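You operate a simulated robot arm through the tools that you are given. There is no shell and no other tool. Be economical: measure what you need, move in short steps, check, and stop when the job is done.

You run a simulated robot arm. Do the job below in one go: nothing can be reset, and whatever is moved stays where it is left.

TASK
Copy the TACK program into the FILL slot.
Fine: load TACK, then save it under FILL; the other slots keep theirs.

The check looks at the end state, three seconds after you hand in, the way a careful person would. Anything else that was tipped, shoved, dropped, spilled or broken makes it a failure.

THE ROBOT
A 7-joint arm with a vacuum gripper on a trunk, on a base that drives. Base frame: it is fixed to the floor where the robot stands at the start and does not move with it; the origin is under the middle of the robot, x ahead of it, y to its left, z up. Lengths are in m, angles in rad, forces in N, time in s.
It reaches about 0.904 m from its shoulder. Its first joint turns from -2.007 to 2.007 rad. Places, roughly: fill button [1, 0, 1.2]; load button [1, -0.1, 1.2]; tack button [1, 0.1, 1.2]. Payload 2.55 kg.
Tool frame: the origin (TCP) lies in the middle of the cups' lips, and z points out of the cups. The gripper has 1 cup of 0.044 m across, covering 0.044 by 0.044 m (tool x, y); the bellows give 0.02 m. With the vacuum on, a cup seals on a smooth face that it is pressed against (1 to 4 N); it does not hold porous or soft things. The pull reaches 55 N.
Orientation is that of the tool frame in the base frame, as a unit quaternion [w, x, y, z]. With the cups facing straight down, the tool's x points along the base's -x, its y along +y and its z along -z.

THE INTERFACE
- The arm moves only by the tool jog_arm. Its argument "increments" is a list of rows, each an object of numbers (a shift or turn left out is 0, a gripper value left out holds the last): "dx", "dy", "dz": the shift along the tool's x, y, z in m; "ax", "ay", "az": the turn, a rotation vector about the tool's x, y, z in rad. In form: [{"dx": .., "dy": .., "dz": .., "ax": .., "ay": .., "az": ..}, ...]. A call has 1 to 8 rows; each row shifts and turns the commanded pose from where the row before left it, along the tool's axes as they then stand. "vac" is the vacuum: 1 switches it on, 0 off, set as the call begins (left out, the last holds). Rows are played at 5 a second. More than 0.05 m and 0.15 rad between two rows, or a gripper value outside its range, and nothing of the call is played. A pose out of reach is approached as far as the arm can. The call stops where the force on the tool passes 40 N (or 10 N more than at its start, if that is more) or the arm is blocked; 0.2 s more then pass. The pull builds up within a second once a cup has sealed. Time passes only in rows, and 0.2 s behind the last, so rows that do not move give it time. The reply holds the time, the measured pose of the TCP, the force on the tool along the base axes and the pull of the vacuum, in the units named above and with some noise, with the torque about the TCP (base axes, N m) and any sound that the robot's microphone picked up.
- Cameras (640 x 400 px; columns grow to the right, rows downward): "scene" is now at [0.0224, 0.1812, 1.6084]; the picture's right is [0.03, -1.00, 0.00], its down [-0.67, -0.02, -0.74] and it looks along [0.74, 0.03, -0.67] (base axes); focal length 250 px, centre (320, 200). "wrist" rides on the gripper at [0.081, 0.006, -0.173] in the tool frame; the picture's right is [-0.08, 1.00, 0.00], its down [-0.89, -0.07, -0.45] and it looks along [-0.44, -0.04, 0.90] (tool axes); focal length 256 px, centre (320, 200). There is no depth. A picture from a camera that has moved, and an enlarged one, comes with that camera's place and axes in the base frame and with its lens.
- capture(camera): a new picture of that camera. No time passes.
- slide_trunk(by): slides the trunk up (or, below 0, down) by that many m; the arm and the scene camera ride with it, the base frame stays. It gives what a move gives, with no picture.
- steer(legs): drives the robot by 1 to 6 legs, each [ahead, left, turn to the left] in m, m and rad, along the robot's own axes; the way and the turn of a leg run together, so that a leg with both is an arc; at most 1.5 m and 3.142 rad a leg. The arm and the cameras ride along, it lands a little off, and it stops where it bumps. It gives what a move gives.
- turn_head(pan, tilt): turns the head with the scene camera to pan (to the left, within 2.705 rad either way) and tilt (down, from -0.506 to 1.204), counted from straight ahead of the robot. It gives what a move gives.
- zoom(camera, box): a new picture of the part [left, top, right, bottom] of that camera's present view, enlarged. No time passes.
- sign_off(): hands the job in; it is judged then, once.

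Go step by step. Nothing tells you exact positions but the pictures and the camera data: compare them with the known pose of the tool, close in by small moves and look again before you grip or let go. The budget is 120 turns and 98 pictures, counting those below and the enlarged ones. Unless the task says otherwise, let go and move clear before handing in, and close with one line.

The tools are called after ">>>" by a JSON object that holds its "method" and its "body". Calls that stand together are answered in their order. jog_arm: Moves the arm, as the interface text tells. Its arguments: {"type":"object","properties":{"increments":{"type":"array"},"vac":{"type":"number"}},"required":["increments"]} The other tools are called the same way: slide_trunk (by) slides the trunk up or down; steer (legs) drives the base; turn_head (pan, tilt) turns the head that bears the scene camera; capture (camera) takes a picture; zoom (camera, box) takes an enlarged picture of a part of a camera's view; sign_off () hands the job in.

At the start:

```text
t: 0.0
tool_pos: [0.4234, 0.1326, 0.9996]
orientation: [0.0, -0.001, 1.0, 0.0]
wrist_force: [-0.2, -0.3, 0.1]
ft_torque: [-0.01, 0.01, -0.01]
pull: 0.0
trunk travel left (down, up): [-0.693, 0.297]
robot x, y, heading: [0.0037, -0.0003, 0.006]
head pan, tilt: [0.035, 0.735]
```

scene: 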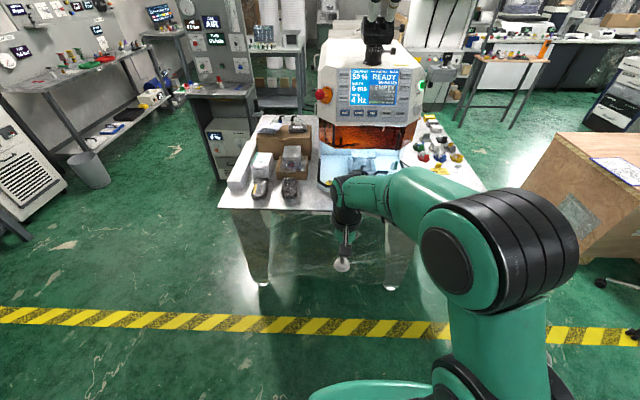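
wrist: 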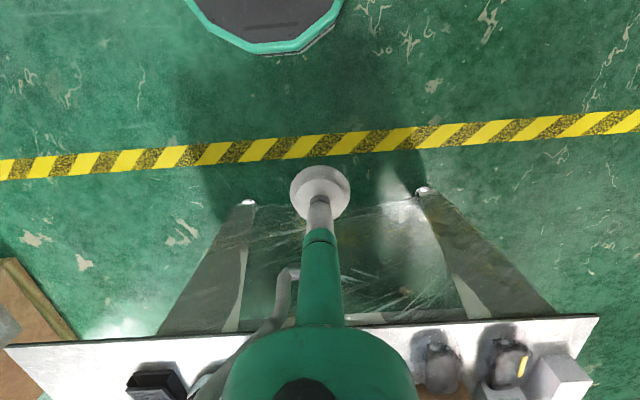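

The machine with a screen and buttons stands ahead on the bench. I zoom in on its panel first.

>>> {"method": "zoom", "body": {"camera": "scene", "box": [305, 55, 445, 142]}}

>>> {"method": "zoom", "body": {"camera": "scene", "box": [220, 40, 500, 215]}}

```text
4.57 times, centred on (375, 98) of scene
camera zoom: at [0.0224, 0.1812, 1.6084], right [0.03, -1.0, 0.0], down [-0.67, -0.02, -0.74], along [0.74, 0.03, -0.67], focal length 1143 px, centre (69, 664)
```

zoom: 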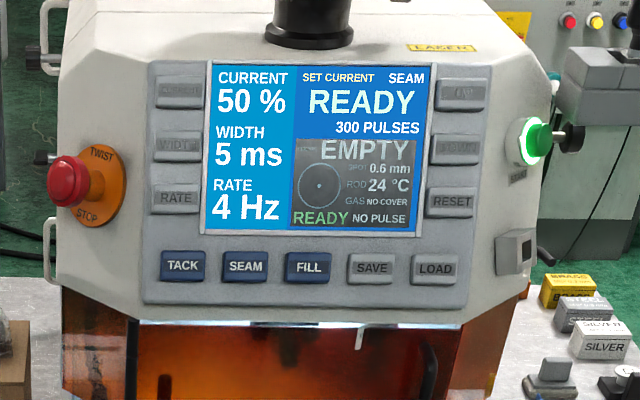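

```text
2.29 times, centred on (360, 128) of scene
camera zoom: at [0.0224, 0.1812, 1.6084], right [0.03, -1.0, 0.0], down [-0.67, -0.02, -0.74], along [0.74, 0.03, -0.67], focal length 572 px, centre (229, 366)
```

zoom: 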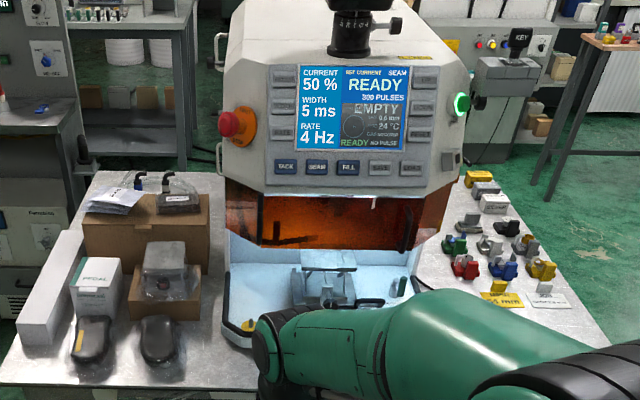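

The lower row reads TACK, SEAM, FILL, SAVE, LOAD from left to right. By my reckoning TACK is near y 0.118, FILL 0.01, SAVE -0.045 and LOAD -0.10, all at z about 1.195. I raise the tool and begin turning the cup to face forward.

>>> {"method": "jog_arm", "body": {"increments": [{"dz": -0.04}, {"dz": -0.04}, {"dz": -0.04}, {"dz": -0.04}, {"dz": -0.04}, {"dx": -0.0247, "dz": 0.0036, "ay": -0.1428}, {"dx": -0.024, "dz": 0.007, "ay": -0.1428}, {"dx": -0.0227, "dz": 0.0104, "ay": -0.1428}]}}

>>> {"method": "zoom", "body": {"camera": "scene", "box": [375, 65, 435, 125]}}

```text
t: 1.8
tool_pos: [0.4788, 0.1242, 1.0108]
orientation: [0.214, 0.0, 0.977, 0.0]
wrist_force: [-0.3, -0.2, -0.8]
ft_torque: [0.03, 0.01, 0.01]
pull: 0.1
out of reach, approached as far as the arm can: row 1, 2, 3, 4, 5
trunk travel left (down, up): [-0.693, 0.297]
robot x, y, heading: [0.0005, -0.0017, -0.002]
head pan, tilt: [0.035, 0.735]
```

```text
6.67 times, centred on (405, 95) of scene
camera zoom: at [0.0223, 0.1812, 1.6084], right [0.03, -1.0, 0.0], down [-0.67, -0.02, -0.74], along [0.74, 0.03, -0.67], focal length 1667 px, centre (-247, 900)
```

zoom: 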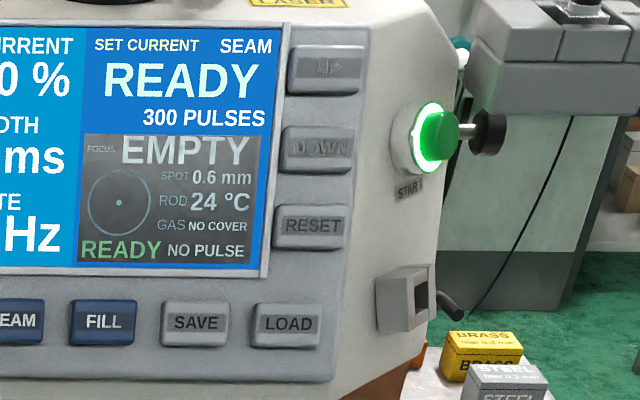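

The raise was out of reach with the cup pointing down, but the turn works. I keep turning the cup forward.

>>> {"method": "jog_arm", "body": {"increments": [{"dx": -0.021, "dz": 0.0135, "ay": -0.1428}, {"dx": -0.0189, "dz": 0.0164, "ay": -0.1428}, {"dx": -0.0164, "dz": 0.0189, "ay": -0.1428}, {"dx": -0.0135, "dz": 0.021, "ay": -0.1428}]}}

>>> {"method": "capture", "body": {"camera": "scene"}}

```text
t: 2.8
tool_pos: [0.5764, 0.125, 0.9977]
orientation: [0.48, 0.0, 0.877, 0.001]
wrist_force: [-0.2, 0.7, -0.8]
ft_torque: [0.04, 0.03, 0.0]
pull: 0.2
trunk travel left (down, up): [-0.693, 0.297]
robot x, y, heading: [0.0049, 0.0017, -0.001]
head pan, tilt: [0.035, 0.735]
```

```text
92 pictures are left
camera scene: at [0.0223, 0.1811, 1.6084], right [0.03, -1.0, 0.0], down [-0.67, -0.02, -0.74], along [0.74, 0.03, -0.67], focal length 250 px, centre (320, 200)
```

scene: 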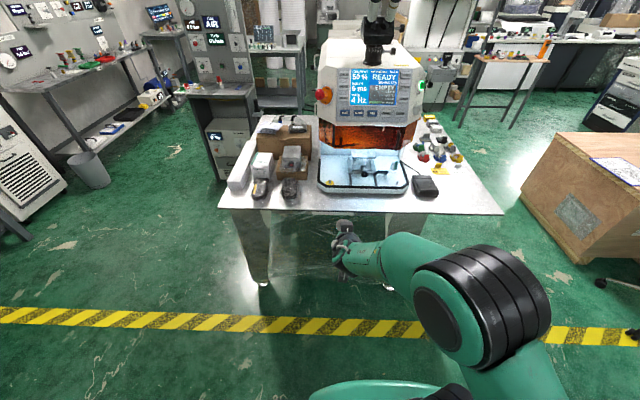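

The cup is now about 57° up from straight down. I finish the turn while raising the tool.

>>> {"method": "jog_arm", "body": {"increments": [{"dx": -0.0273, "dz": -0.0125, "ay": -0.1425}, {"dx": -0.0288, "dz": -0.0084, "ay": -0.1425}, {"dx": -0.0297, "dz": -0.0043, "ay": -0.1425}, {"dx": -0.03, "ay": -0.1425}, {"dx": -0.04}, {"dx": -0.04}]}}

>>> {"method": "capture", "body": {"camera": "scene"}}

>>> {"method": "capture", "body": {"camera": "wrist"}}

```text
t: 4.2
tool_pos: [0.5997, 0.124, 1.1654]
orientation: [0.654, 0.0, 0.757, -0.001]
wrist_force: [-0.2, -0.8, 0.5]
ft_torque: [-0.04, 0.03, 0.0]
pull: 0.1
out of reach, approached as far as the arm can: row 4
trunk travel left (down, up): [-0.693, 0.297]
robot x, y, heading: [-0.0015, -0.0004, 0.003]
head pan, tilt: [0.035, 0.735]
```

```text
91 pictures are left
camera scene: at [0.0221, 0.181, 1.6083], right [0.03, -1.0, 0.0], down [-0.67, -0.02, -0.74], along [0.74, 0.03, -0.67], focal length 250 px, centre (320, 200)
```

scene: 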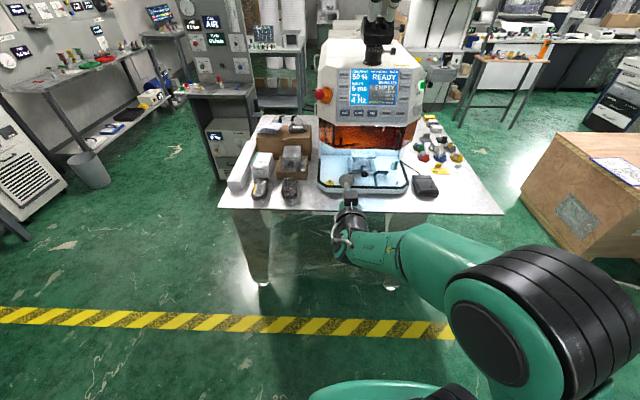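

```text
90 pictures are left
camera wrist: at [0.4172, 0.1308, 1.1103], right [0.01, 1.0, 0.08], down [-0.31, -0.07, 0.95], along [0.95, -0.03, 0.31], focal length 256 px, centre (320, 200)
```

wrist: 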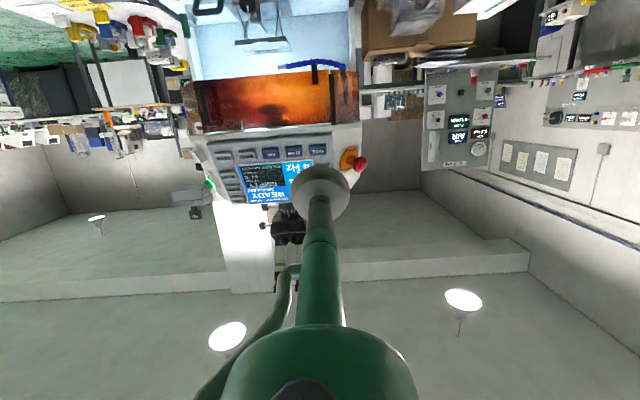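

The wrist picture is upside down, but the button row shows clearly. I enlarge both views to triangulate the buttons and the tilt of the panel.

>>> {"method": "zoom", "body": {"camera": "wrist", "box": [190, 120, 350, 220]}}

>>> {"method": "zoom", "body": {"camera": "scene", "box": [320, 55, 424, 120]}}

```text
4.00 times, centred on (270, 170) of wrist
camera zoom: at [0.4172, 0.1308, 1.1103], right [0.01, 1.0, 0.08], down [-0.31, -0.07, 0.95], along [0.95, -0.03, 0.31], focal length 1024 px, centre (520, 320)
```

zoom: 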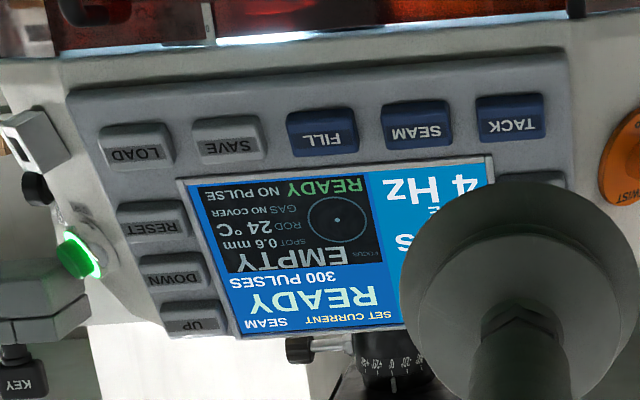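

```text
6.15 times, centred on (372, 88) of scene
camera zoom: at [0.0221, 0.181, 1.6083], right [0.03, -1.0, 0.0], down [-0.67, -0.02, -0.74], along [0.74, 0.03, -0.67], focal length 1539 px, centre (0, 892)
```

zoom: 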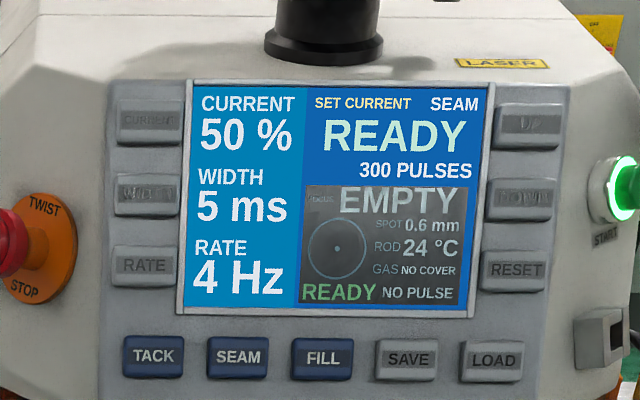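

Triangulation puts the row of buttons at x about 1.021 and z about 1.186, with y at TACK .116, SEAM .06, FILL .005, SAVE -.051 and LOAD -.107. The panel leans back about 0.47 rad, so I raise the trunk and then square the cup to it.

>>> {"method": "slide_trunk", "body": {"by": 0.1}}

>>> {"method": "jog_arm", "body": {"increments": [{"ay": 0.14}, {"ay": 0.14}, {"ay": 0.045}, {"dy": -0.04}, {"dy": -0.04}, {"dy": -0.04}]}}

```text
t: 5.5
tool_pos: [0.6001, 0.1245, 1.2643]
orientation: [0.654, -0.001, 0.757, 0.0]
wrist_force: [0.0, 0.7, -0.3]
ft_torque: [0.0, 0.01, 0.0]
pull: 0.1
trunk travel left (down, up): [-0.793, 0.197]
robot x, y, heading: [-0.0008, 0.001, 0.001]
head pan, tilt: [0.035, 0.735]
```

```text
t: 6.9
tool_pos: [0.5945, 0.005, 1.2562]
orientation: [0.508, 0.006, 0.861, -0.011]
wrist_force: [-0.9, -0.3, 0.2]
ft_torque: [0.04, -0.03, 0.02]
pull: 0.0
out of reach, approached as far as the arm can: row 6
trunk travel left (down, up): [-0.793, 0.197]
robot x, y, heading: [0.0002, -0.0013, 0.002]
head pan, tilt: [0.035, 0.735]
```

The arm is folded near its limit here, so I move it forward while shifting towards LOAD.

>>> {"method": "jog_arm", "body": {"increments": [{"dx": -0.018, "dz": 0.0356}, {"dx": -0.018, "dz": 0.0356, "dy": -0.018}, {"dx": -0.018, "dz": 0.0356, "dy": -0.018}, {"dx": -0.018, "dz": 0.0356, "dy": -0.018}, {"dx": -0.018, "dz": 0.0356, "dy": -0.018}, {"dx": -0.018, "dz": 0.0356, "dy": -0.018}, {"dx": -0.018, "dz": 0.0356, "dy": -0.018}]}}

>>> {"method": "capture", "body": {"camera": "scene"}}

>>> {"method": "capture", "body": {"camera": "wrist"}}

```text
t: 8.5
tool_pos: [0.8717, -0.0966, 1.2596]
orientation: [0.523, 0.001, 0.852, 0.0]
wrist_force: [-0.2, -0.5, -0.9]
ft_torque: [0.01, 0.0, 0.01]
pull: 0.1
out of reach, approached as far as the arm can: row 2
trunk travel left (down, up): [-0.793, 0.197]
robot x, y, heading: [-0.0055, -0.0003, 0.001]
head pan, tilt: [0.035, 0.735]
```

```text
87 pictures are left
camera scene: at [0.0249, 0.1802, 1.7084], right [0.03, -1.0, 0.0], down [-0.67, -0.02, -0.74], along [0.74, 0.03, -0.67], focal length 250 px, centre (320, 200)
```

scene: 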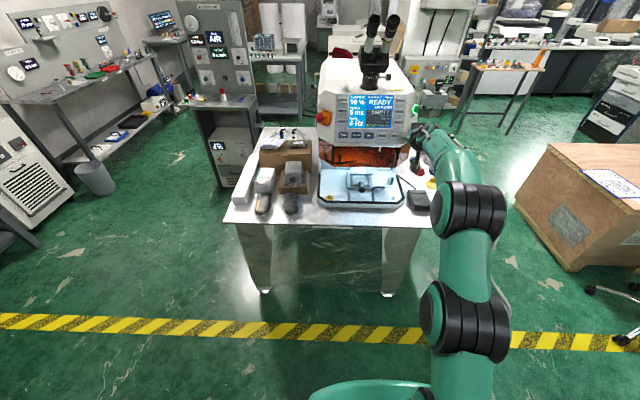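

```text
86 pictures are left
camera wrist: at [0.6817, -0.0887, 1.2673], right [0.04, 1.0, 0.07], down [0.01, -0.07, 1.0], along [1.0, -0.04, -0.01], focal length 256 px, centre (320, 200)
```

wrist: 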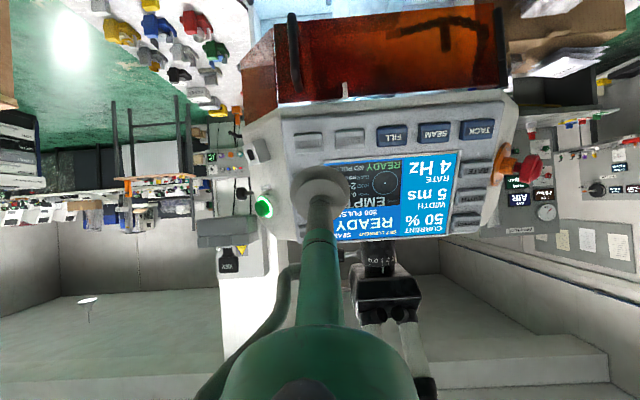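

The tool axis points nearly at LOAD, needing about 12 mm to the right. I move in to about 35 mm from the button.

>>> {"method": "jog_arm", "body": {"increments": [{"dy": -0.006, "dz": 0.035}, {"dy": -0.006, "dz": 0.035}, {"dz": 0.035}, {"dz": 0.025}]}}

>>> {"method": "capture", "body": {"camera": "wrist"}}

>>> {"method": "zoom", "body": {"camera": "scene", "box": [320, 85, 448, 165]}}

```text
t: 9.5
tool_pos: [0.9222, -0.1047, 1.2283]
orientation: [0.522, 0.0, 0.853, 0.0]
wrist_force: [0.6, -0.5, 0.3]
ft_torque: [-0.01, 0.01, 0.0]
pull: 0.0
out of reach, approached as far as the arm can: row 2, 3, 4
trunk travel left (down, up): [-0.793, 0.197]
robot x, y, heading: [-0.0036, 0.0, -0.001]
head pan, tilt: [0.035, 0.735]
```

```text
85 pictures are left
camera wrist: at [0.7309, -0.0968, 1.2354], right [0.04, 1.0, 0.07], down [0.01, -0.07, 1.0], along [1.0, -0.04, -0.01], focal length 256 px, centre (320, 200)
```

wrist: 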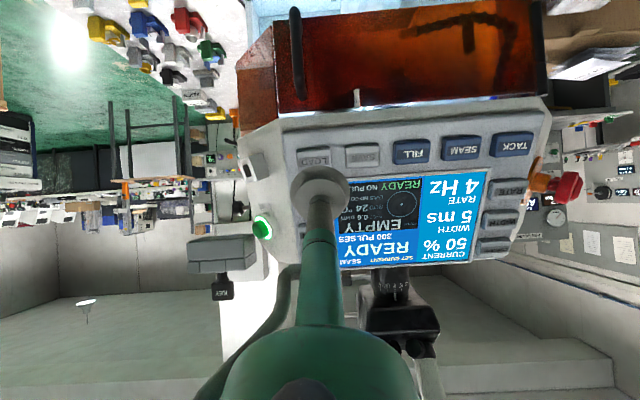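

```text
5.00 times, centred on (384, 125) of scene
camera zoom: at [0.0236, 0.181, 1.7083], right [0.03, -1.0, 0.0], down [-0.67, -0.02, -0.74], along [0.74, 0.03, -0.67], focal length 1250 px, centre (0, 575)
```

zoom: 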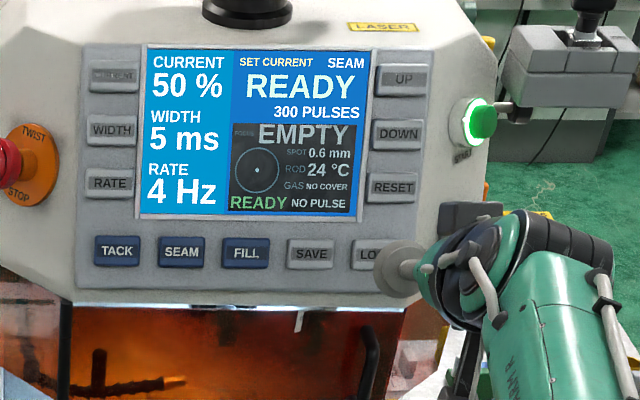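

The arm is at the end of its reach about 0.1 m short. I back the tool off and drive the base 0.12 m ahead, which should still leave room before the bench.

>>> {"method": "jog_arm", "body": {"increments": [{"dz": -0.04}, {"dz": -0.04}, {"dz": -0.02}]}}

>>> {"method": "steer", "body": {"legs": [[0.12, 0, 0]]}}

>>> {"method": "capture", "body": {"camera": "scene"}}

>>> {"method": "capture", "body": {"camera": "wrist"}}

```text
t: 10.3
tool_pos: [0.8304, -0.1045, 1.2747]
orientation: [0.524, 0.0, 0.852, 0.0]
wrist_force: [0.5, 0.2, -0.5]
ft_torque: [-0.01, 0.0, -0.01]
pull: 0.0
trunk travel left (down, up): [-0.793, 0.197]
robot x, y, heading: [-0.0009, -0.0016, 0.0]
head pan, tilt: [0.035, 0.735]
```

```text
t: 11.6
tool_pos: [0.9525, -0.1031, 1.2744]
orientation: [0.523, -0.001, 0.852, 0.001]
wrist_force: [0.9, 0.3, 0.1]
ft_torque: [0.03, -0.01, -0.02]
pull: 0.1
trunk travel left (down, up): [-0.793, 0.197]
robot x, y, heading: [0.1193, 0.0018, 0.005]
head pan, tilt: [0.035, 0.735]
```

```text
83 pictures are left
camera scene: at [0.1433, 0.1813, 1.7084], right [0.04, -1.0, 0.0], down [-0.67, -0.02, -0.74], along [0.74, 0.03, -0.67], focal length 250 px, centre (320, 200)
```

scene: 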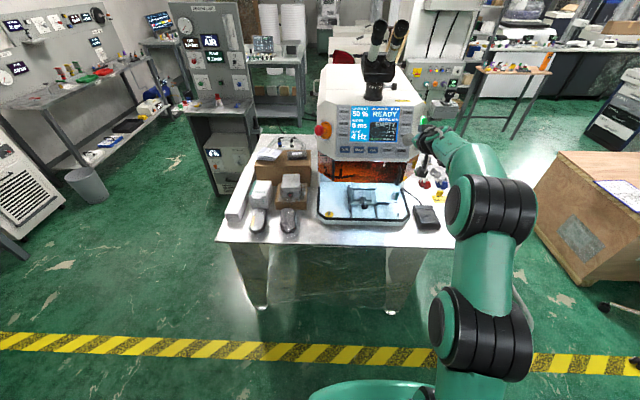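

```text
82 pictures are left
camera wrist: at [0.7613, -0.0958, 1.2808], right [0.03, 1.0, 0.07], down [0.01, -0.07, 1.0], along [1.0, -0.03, -0.01], focal length 256 px, centre (320, 200)
```

wrist: 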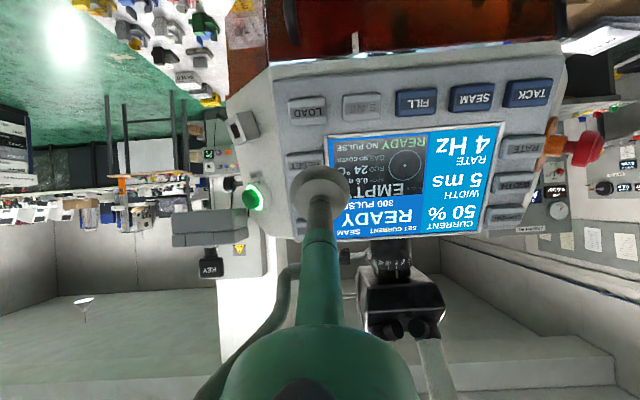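

LOAD is confirmed near (1.021, -0.108, 1.186). I slide down parallel to the panel, then close to about 3 cm.

>>> {"method": "jog_arm", "body": {"increments": [{"dx": 0.0477, "dy": -0.004}, {"dz": 0.035}, {"dz": 0.035}, {}]}}

>>> {"method": "capture", "body": {"camera": "wrist"}}

>>> {"method": "zoom", "body": {"camera": "scene", "box": [320, 95, 448, 175]}}

```text
t: 12.6
tool_pos: [0.991, -0.1067, 1.2009]
orientation: [0.524, -0.001, 0.852, 0.0]
wrist_force: [-0.8, 0.4, -0.9]
ft_torque: [-0.01, 0.02, -0.01]
pull: 0.0
trunk travel left (down, up): [-0.793, 0.197]
robot x, y, heading: [0.1192, 0.0024, 0.001]
head pan, tilt: [0.035, 0.735]
```

```text
81 pictures are left
camera wrist: at [0.8013, -0.0991, 1.208], right [0.03, 1.0, 0.07], down [0.0, -0.07, 1.0], along [1.0, -0.03, -0.01], focal length 256 px, centre (320, 200)
```

wrist: 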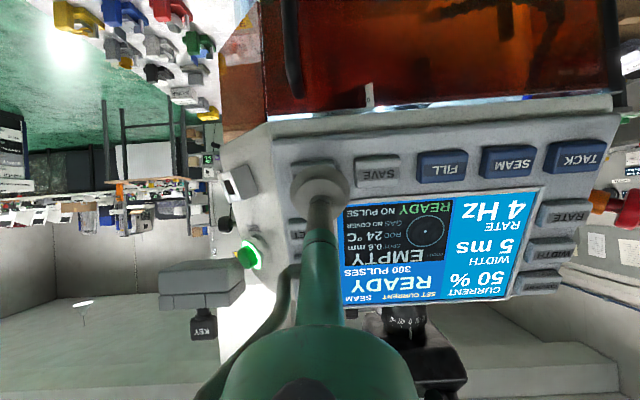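

```text
5.00 times, centred on (384, 135) of scene
camera zoom: at [0.1416, 0.1813, 1.7084], right [0.04, -1.0, 0.0], down [-0.67, -0.02, -0.74], along [0.74, 0.03, -0.67], focal length 1250 px, centre (0, 525)
```

zoom: 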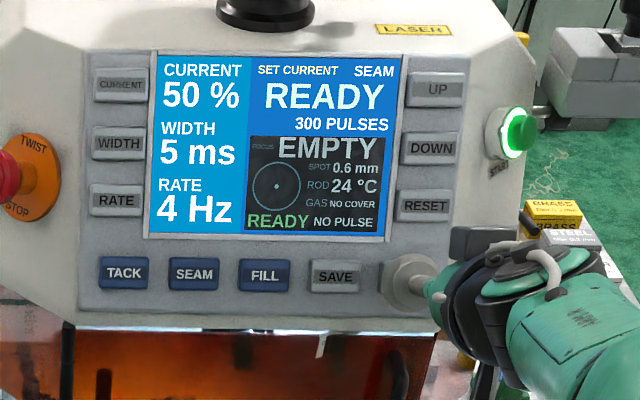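

The cup stands right over LOAD, so I press in small steps.

>>> {"method": "jog_arm", "body": {"increments": [{"dz": 0.012}, {"dz": 0.01}, {"dz": 0.006}, {"dz": 0.004}]}}

>>> {"method": "zoom", "body": {"camera": "scene", "box": [320, 95, 448, 175]}}

```text
t: 13.6
tool_pos: [1.021, -0.1064, 1.1866]
orientation: [0.523, 0.0, 0.852, -0.001]
wrist_force: [-0.3, 0.2, 0.2]
ft_torque: [-0.05, 0.02, 0.04]
pull: 0.1
trunk travel left (down, up): [-0.793, 0.197]
robot x, y, heading: [0.1189, -0.0019, 0.004]
head pan, tilt: [0.035, 0.735]
```

```text
5.00 times, centred on (384, 135) of scene
camera zoom: at [0.1426, 0.1812, 1.7084], right [0.04, -1.0, 0.0], down [-0.67, -0.02, -0.74], along [0.74, 0.03, -0.67], focal length 1250 px, centre (0, 525)
```

zoom: 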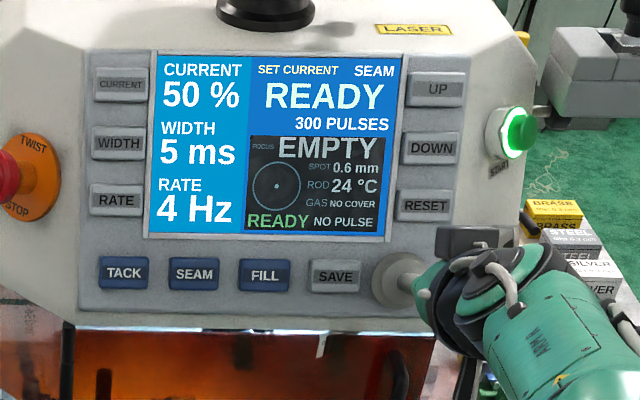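

No contact yet. I press further in small steps.

>>> {"method": "jog_arm", "body": {"increments": [{"dz": 0.003}, {"dz": 0.003}, {"dz": 0.003}]}}

>>> {"method": "zoom", "body": {"camera": "scene", "box": [320, 95, 448, 175]}}

```text
t: 14.4
tool_pos: [1.0293, -0.1064, 1.1817]
orientation: [0.523, -0.001, 0.852, 0.0]
wrist_force: [-0.8, 0.3, 0.7]
ft_torque: [0.0, 0.0, 0.03]
pull: 0.0
trunk travel left (down, up): [-0.793, 0.197]
robot x, y, heading: [0.1167, 0.0024, -0.001]
head pan, tilt: [0.035, 0.735]
```

```text
5.00 times, centred on (384, 135) of scene
camera zoom: at [0.1422, 0.1813, 1.7084], right [0.04, -1.0, 0.0], down [-0.67, -0.02, -0.74], along [0.74, 0.03, -0.67], focal length 1250 px, centre (0, 525)
```

zoom: 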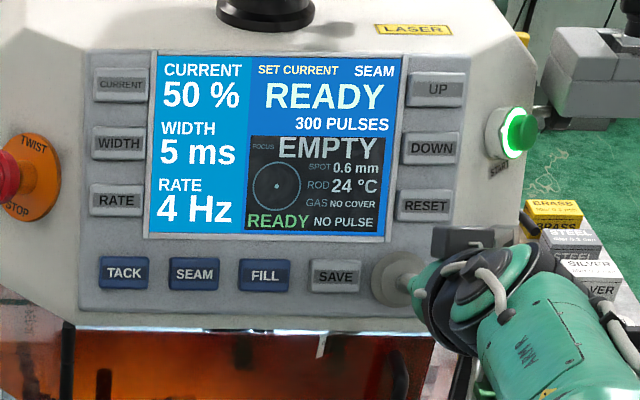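

The force is only just starting, roughly 1 N. I continue in small steps.

>>> {"method": "jog_arm", "body": {"increments": [{"dz": 0.003}, {"dz": 0.003}]}}

>>> {"method": "zoom", "body": {"camera": "scene", "box": [320, 95, 448, 175]}}

```text
t: 15.0
tool_pos: [1.0336, -0.1069, 1.1791]
orientation: [0.524, -0.001, 0.852, 0.0]
wrist_force: [-1.9, 1.2, 1.5]
ft_torque: [0.03, -0.05, -0.01]
pull: 0.0
trunk travel left (down, up): [-0.793, 0.197]
robot x, y, heading: [0.1218, 0.0002, 0.004]
head pan, tilt: [0.035, 0.735]
heard: click
```

```text
5.00 times, centred on (384, 135) of scene
camera zoom: at [0.1417, 0.1813, 1.7084], right [0.04, -1.0, 0.0], down [-0.67, -0.02, -0.74], along [0.74, 0.03, -0.67], focal length 1250 px, centre (0, 525)
```

zoom: 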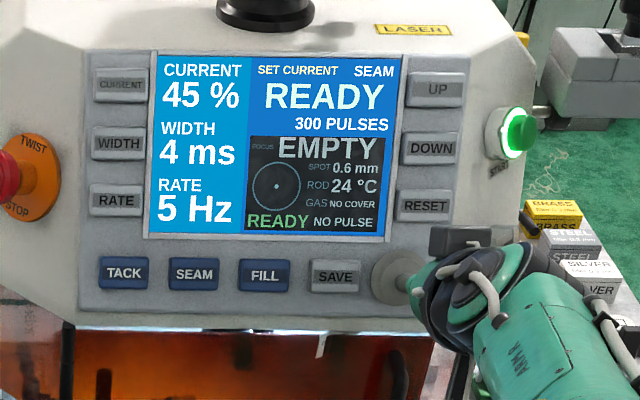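

A click, and LOAD fetched the selected slot, SEAM, with 45 % / 4 ms / 5 Hz. So the order is to select a slot and then press LOAD or SAVE; I retract and move over to TACK at y .116.

>>> {"method": "jog_arm", "body": {"increments": [{"dz": -0.02}, {"dz": -0.025}, {"dy": 0.045}, {"dy": 0.045}, {"dy": 0.045}, {"dy": 0.045}, {"dy": 0.043}, {}]}}

>>> {"method": "capture", "body": {"camera": "wrist"}}

>>> {"method": "zoom", "body": {"camera": "scene", "box": [320, 95, 448, 175]}}

```text
t: 16.8
tool_pos: [0.9934, 0.116, 1.1994]
orientation: [0.523, -0.001, 0.852, 0.001]
wrist_force: [-0.8, -0.6, 0.8]
ft_torque: [0.02, -0.04, 0.0]
pull: 0.1
out of reach, approached as far as the arm can: row 5, 6
trunk travel left (down, up): [-0.793, 0.197]
robot x, y, heading: [0.1193, -0.0, 0.004]
head pan, tilt: [0.035, 0.735]
```

```text
76 pictures are left
camera wrist: at [0.8025, 0.1234, 1.2064], right [0.04, 1.0, 0.07], down [0.01, -0.07, 1.0], along [1.0, -0.03, -0.01], focal length 256 px, centre (320, 200)
```

wrist: 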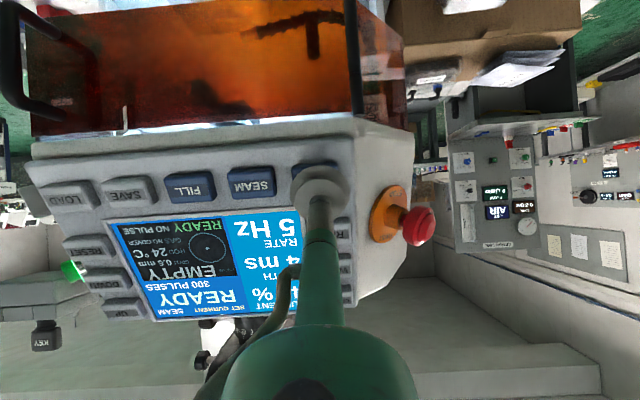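

```text
5.00 times, centred on (384, 135) of scene
camera zoom: at [0.1426, 0.1802, 1.7085], right [0.04, -1.0, 0.0], down [-0.67, -0.02, -0.74], along [0.74, 0.03, -0.67], focal length 1250 px, centre (0, 525)
```

zoom: 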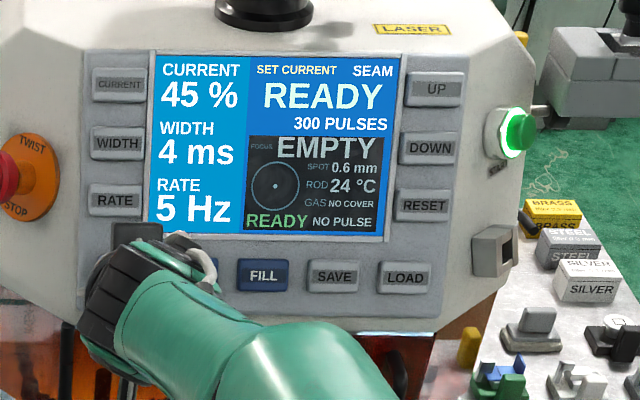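

The cup is over TACK, and I press the same way. I expect the click near x 1.033.

>>> {"method": "jog_arm", "body": {"increments": [{"dz": 0.015}, {"dz": 0.015}, {"dz": 0.006}, {"dz": 0.003}, {"dz": 0.003}, {"dz": 0.003}]}}

>>> {"method": "zoom", "body": {"camera": "scene", "box": [320, 95, 448, 175]}}

```text
t: 18.2
tool_pos: [1.0338, 0.1161, 1.1794]
orientation: [0.524, 0.0, 0.852, 0.0]
wrist_force: [-2.3, 1.3, 0.5]
ft_torque: [-0.03, 0.0, -0.02]
pull: 0.0
trunk travel left (down, up): [-0.793, 0.197]
robot x, y, heading: [0.122, -0.0022, -0.002]
head pan, tilt: [0.035, 0.735]
heard: click
```

```text
5.00 times, centred on (384, 135) of scene
camera zoom: at [0.1417, 0.1816, 1.7084], right [0.04, -1.0, 0.0], down [-0.67, -0.02, -0.74], along [0.74, 0.03, -0.67], focal length 1250 px, centre (0, 525)
```

zoom: 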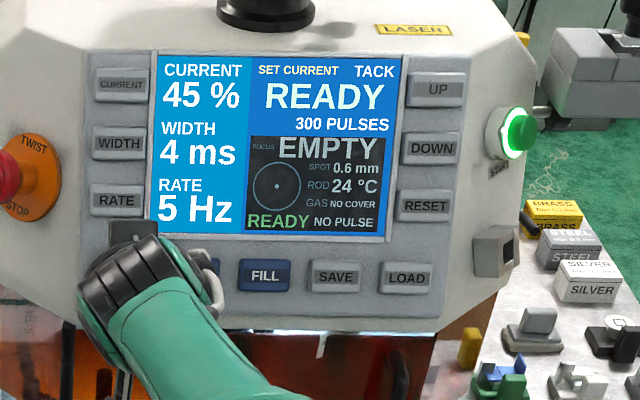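

TACK is now selected and the values on screen are unchanged. I go back to LOAD.

>>> {"method": "jog_arm", "body": {"increments": [{"dz": -0.02}, {"dz": -0.025}, {"dy": -0.045}, {"dy": -0.045}, {"dy": -0.045}, {"dy": -0.045}, {"dy": -0.043}, {}]}}

>>> {"method": "capture", "body": {"camera": "wrist"}}

```text
t: 20.0
tool_pos: [0.9946, -0.1057, 1.2]
orientation: [0.525, -0.001, 0.851, 0.0]
wrist_force: [-0.6, 0.3, -0.2]
ft_torque: [0.02, -0.01, -0.01]
pull: 0.1
trunk travel left (down, up): [-0.793, 0.197]
robot x, y, heading: [0.1231, -0.0036, 0.001]
head pan, tilt: [0.035, 0.735]
```

```text
73 pictures are left
camera wrist: at [0.8031, -0.0992, 1.2069], right [0.03, 1.0, 0.07], down [0.01, -0.07, 1.0], along [1.0, -0.03, -0.01], focal length 256 px, centre (320, 200)
```

wrist: 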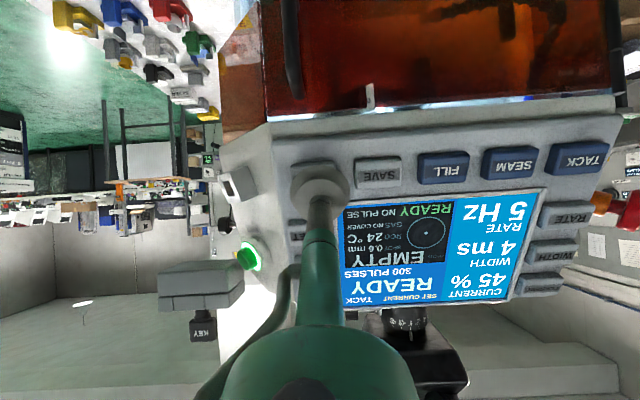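

The cup is over LOAD again with TACK selected, so I press.

>>> {"method": "jog_arm", "body": {"increments": [{"dz": 0.015}, {"dz": 0.015}, {"dz": 0.006}, {"dz": 0.003}, {"dz": 0.003}, {"dz": 0.002}]}}

>>> {"method": "zoom", "body": {"camera": "scene", "box": [320, 95, 448, 175]}}

```text
t: 21.4
tool_pos: [1.0323, -0.1058, 1.1801]
orientation: [0.525, -0.001, 0.851, 0.0]
wrist_force: [-2.7, 1.3, 0.0]
ft_torque: [-0.01, -0.04, -0.01]
pull: 0.1
trunk travel left (down, up): [-0.793, 0.197]
robot x, y, heading: [0.1188, -0.0004, 0.005]
head pan, tilt: [0.035, 0.735]
heard: click
```

```text
5.00 times, centred on (384, 135) of scene
camera zoom: at [0.1418, 0.1813, 1.7084], right [0.04, -1.0, 0.0], down [-0.67, -0.02, -0.74], along [0.74, 0.03, -0.67], focal length 1250 px, centre (0, 525)
```

zoom: 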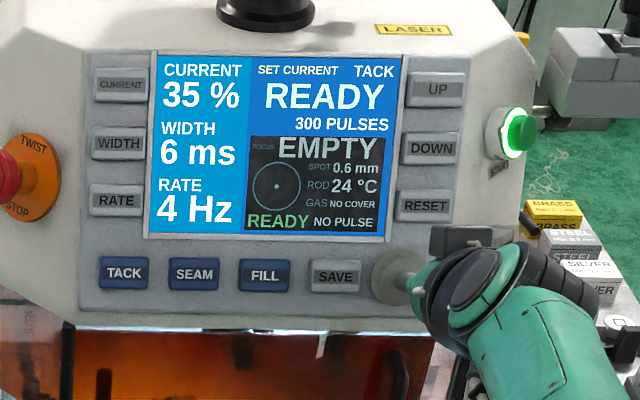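

TACK is loaded: 35 % / 6 ms / 4 Hz. Next I move to FILL at y .005 to select it.

>>> {"method": "jog_arm", "body": {"increments": [{"dz": -0.02}, {"dz": -0.025}, {"dy": 0.04}, {"dy": 0.04}, {"dy": 0.031}, {}]}}

>>> {"method": "capture", "body": {"camera": "wrist"}}

```text
t: 22.8
tool_pos: [0.993, 0.0037, 1.2009]
orientation: [0.524, 0.0, 0.852, 0.001]
wrist_force: [-0.1, -0.2, 0.7]
ft_torque: [0.02, 0.0, 0.0]
pull: 0.0
trunk travel left (down, up): [-0.793, 0.197]
robot x, y, heading: [0.1186, 0.0001, 0.002]
head pan, tilt: [0.035, 0.735]
```

```text
71 pictures are left
camera wrist: at [0.8029, 0.0113, 1.2071], right [0.03, 1.0, 0.07], down [0.01, -0.07, 1.0], along [1.0, -0.03, -0.01], focal length 256 px, centre (320, 200)
```

wrist: 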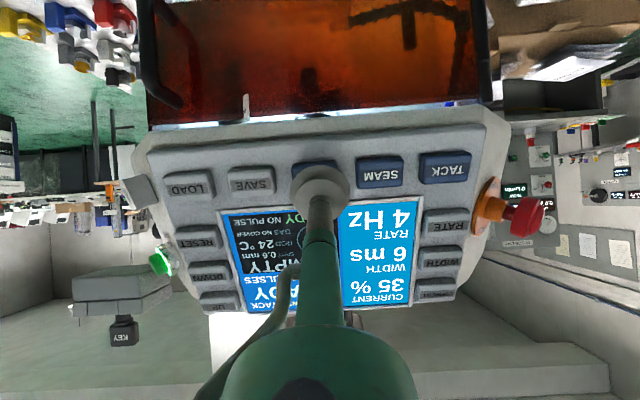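

The cup is centred over FILL, so I press.

>>> {"method": "jog_arm", "body": {"increments": [{"dz": 0.015}, {"dz": 0.015}, {"dz": 0.006}, {"dz": 0.003}, {"dz": 0.003}, {"dz": 0.003}]}}

>>> {"method": "zoom", "body": {"camera": "scene", "box": [320, 95, 448, 175]}}

```text
t: 24.2
tool_pos: [1.0325, 0.0032, 1.1803]
orientation: [0.524, -0.001, 0.852, 0.0]
wrist_force: [-2.4, 0.6, 0.4]
ft_torque: [-0.07, -0.03, -0.04]
pull: 0.1
trunk travel left (down, up): [-0.793, 0.197]
robot x, y, heading: [0.1197, 0.0018, 0.006]
head pan, tilt: [0.035, 0.735]
heard: click
```

```text
5.00 times, centred on (384, 135) of scene
camera zoom: at [0.1419, 0.1813, 1.7084], right [0.04, -1.0, 0.0], down [-0.67, -0.02, -0.74], along [0.74, 0.03, -0.67], focal length 1250 px, centre (0, 525)
```

zoom: 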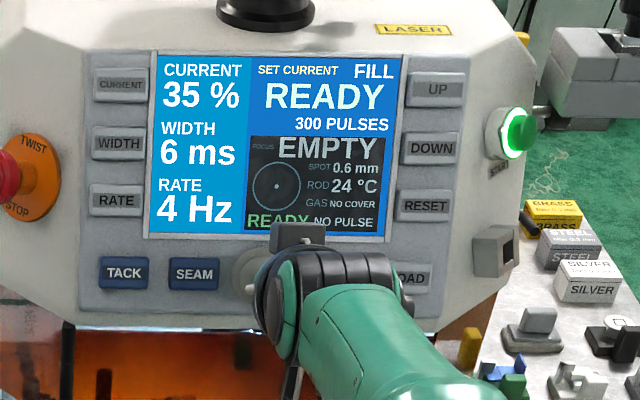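

FILL is selected with the TACK values still showing. SAVE at y -.051 is next.

>>> {"method": "jog_arm", "body": {"increments": [{"dz": -0.02}, {"dz": -0.025}, {"dy": -0.03}, {"dy": -0.025}, {}]}}

>>> {"method": "capture", "body": {"camera": "wrist"}}

```text
t: 25.4
tool_pos: [0.9918, -0.0503, 1.1995]
orientation: [0.523, 0.0, 0.852, 0.0]
wrist_force: [0.6, 0.0, -0.5]
ft_torque: [-0.03, 0.03, -0.02]
pull: 0.0
trunk travel left (down, up): [-0.793, 0.197]
robot x, y, heading: [0.1215, 0.0017, 0.001]
head pan, tilt: [0.035, 0.735]
```

```text
69 pictures are left
camera wrist: at [0.8024, -0.0441, 1.2067], right [0.03, 1.0, 0.07], down [0.01, -0.07, 1.0], along [1.0, -0.03, -0.01], focal length 256 px, centre (320, 200)
```

wrist: 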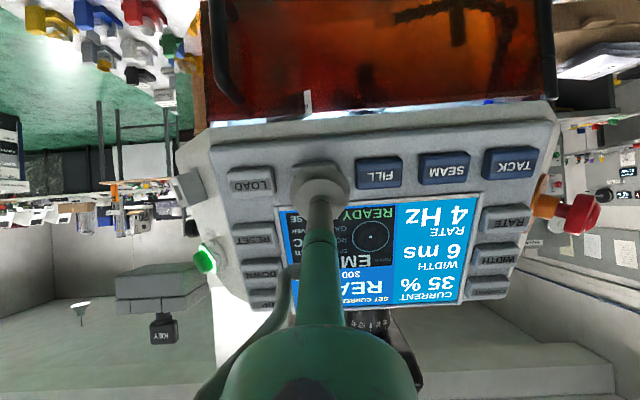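

The cup is over SAVE, so I press.

>>> {"method": "jog_arm", "body": {"increments": [{"dz": 0.015}, {"dz": 0.015}, {"dz": 0.006}, {"dz": 0.003}, {"dz": 0.003}, {"dz": 0.003}]}}

>>> {"method": "zoom", "body": {"camera": "scene", "box": [320, 95, 448, 175]}}

```text
t: 26.8
tool_pos: [1.0321, -0.051, 1.1796]
orientation: [0.524, 0.0, 0.852, 0.0]
wrist_force: [-1.7, -0.4, 1.6]
ft_torque: [-0.02, 0.03, -0.03]
pull: 0.0
trunk travel left (down, up): [-0.793, 0.197]
robot x, y, heading: [0.1221, 0.0015, 0.001]
head pan, tilt: [0.035, 0.735]
heard: click
```

```text
5.00 times, centred on (384, 135) of scene
camera zoom: at [0.1418, 0.1813, 1.7084], right [0.04, -1.0, 0.0], down [-0.67, -0.02, -0.74], along [0.74, 0.03, -0.67], focal length 1250 px, centre (0, 525)
```

zoom: 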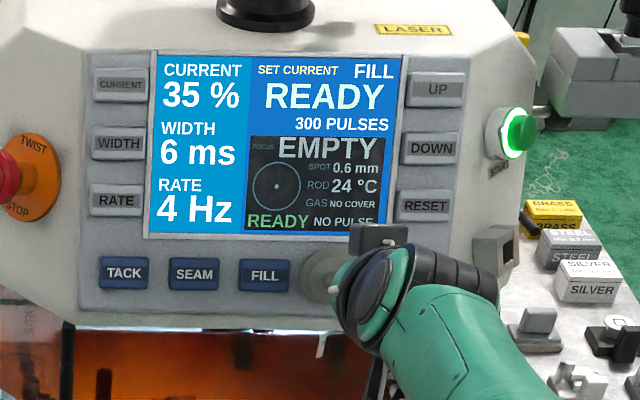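

SAVE clicked but the screen gives no confirmation. I check by pressing LOAD with FILL selected: the values must stay 35/6/4.

>>> {"method": "jog_arm", "body": {"increments": [{"dz": -0.02}, {"dz": -0.025}, {"dy": -0.03}, {"dy": -0.026}, {}]}}

>>> {"method": "zoom", "body": {"camera": "scene", "box": [320, 95, 448, 175]}}

>>> {"method": "jog_arm", "body": {"increments": [{"dz": 0.015}, {"dz": 0.015}, {"dz": 0.006}, {"dz": 0.003}, {"dz": 0.003}, {"dz": 0.003}]}}

>>> {"method": "zoom", "body": {"camera": "scene", "box": [320, 95, 448, 175]}}

```text
t: 28.0
tool_pos: [0.994, -0.1071, 1.2005]
orientation: [0.523, -0.001, 0.853, 0.0]
wrist_force: [0.1, -0.1, -0.5]
ft_torque: [-0.03, 0.0, -0.03]
pull: 0.0
trunk travel left (down, up): [-0.793, 0.197]
robot x, y, heading: [0.1221, 0.0025, -0.0]
head pan, tilt: [0.035, 0.735]
```

```text
5.00 times, centred on (384, 135) of scene
camera zoom: at [0.1427, 0.1815, 1.7083], right [0.04, -1.0, 0.0], down [-0.67, -0.02, -0.74], along [0.74, 0.03, -0.67], focal length 1250 px, centre (0, 525)
```

zoom: 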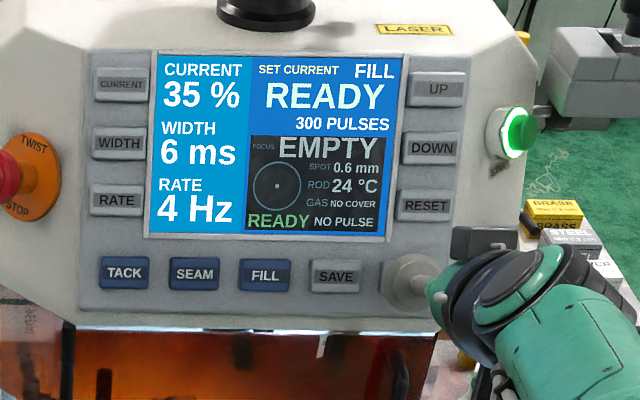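

```text
t: 29.4
tool_pos: [1.0318, -0.1057, 1.18]
orientation: [0.523, -0.001, 0.852, 0.0]
wrist_force: [-2.1, -0.7, 1.0]
ft_torque: [-0.01, 0.0, -0.02]
pull: 0.1
trunk travel left (down, up): [-0.793, 0.197]
robot x, y, heading: [0.1209, 0.0006, 0.004]
head pan, tilt: [0.035, 0.735]
heard: click
```

```text
5.00 times, centred on (384, 135) of scene
camera zoom: at [0.1419, 0.1812, 1.7084], right [0.04, -1.0, 0.0], down [-0.67, -0.02, -0.74], along [0.74, 0.03, -0.67], focal length 1250 px, centre (0, 525)
```

zoom: 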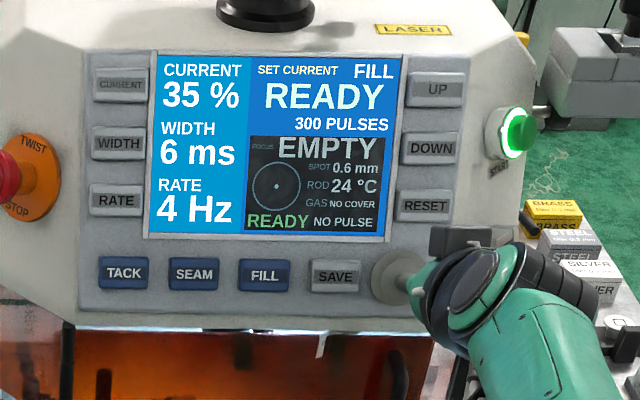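

Loading FILL gives 35 % / 6 ms / 4 Hz, so the copy is saved. I retract clear of the panel.

>>> {"method": "jog_arm", "body": {"increments": [{"dz": -0.02}, {"dz": -0.04}, {"dz": -0.04}, {"dz": -0.04}, {}]}}

>>> {"method": "capture", "body": {"camera": "scene"}}

```text
t: 30.6
tool_pos: [0.9087, -0.1077, 1.2404]
orientation: [0.523, 0.001, 0.853, -0.001]
wrist_force: [-0.4, -0.6, -0.5]
ft_torque: [0.0, -0.02, 0.02]
pull: 0.0
trunk travel left (down, up): [-0.793, 0.197]
robot x, y, heading: [0.1211, -0.0003, 0.001]
head pan, tilt: [0.035, 0.735]
```

```text
65 pictures are left
camera scene: at [0.1443, 0.181, 1.7083], right [0.04, -1.0, 0.0], down [-0.67, -0.02, -0.74], along [0.74, 0.03, -0.67], focal length 250 px, centre (320, 200)
```

scene: 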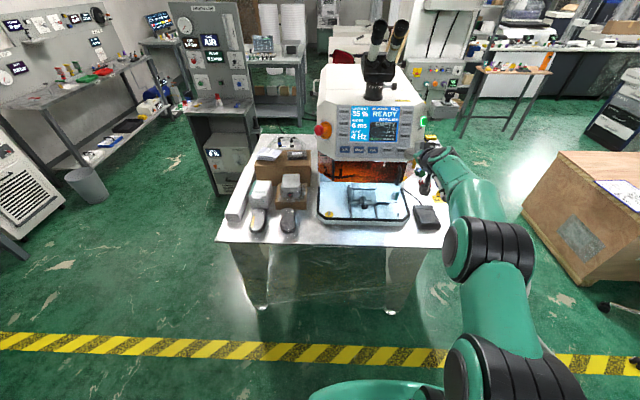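

The arm is clear of the panel and nothing else has been disturbed, so I hand in.

>>> {"method": "sign_off", "body": {}}

```text
The job is handed in.
```

The TACK program (35 % / 6 ms / 4 Hz) is now saved in the FILL slot; loading FILL afterwards showed the same values, and I saved to no other slot.
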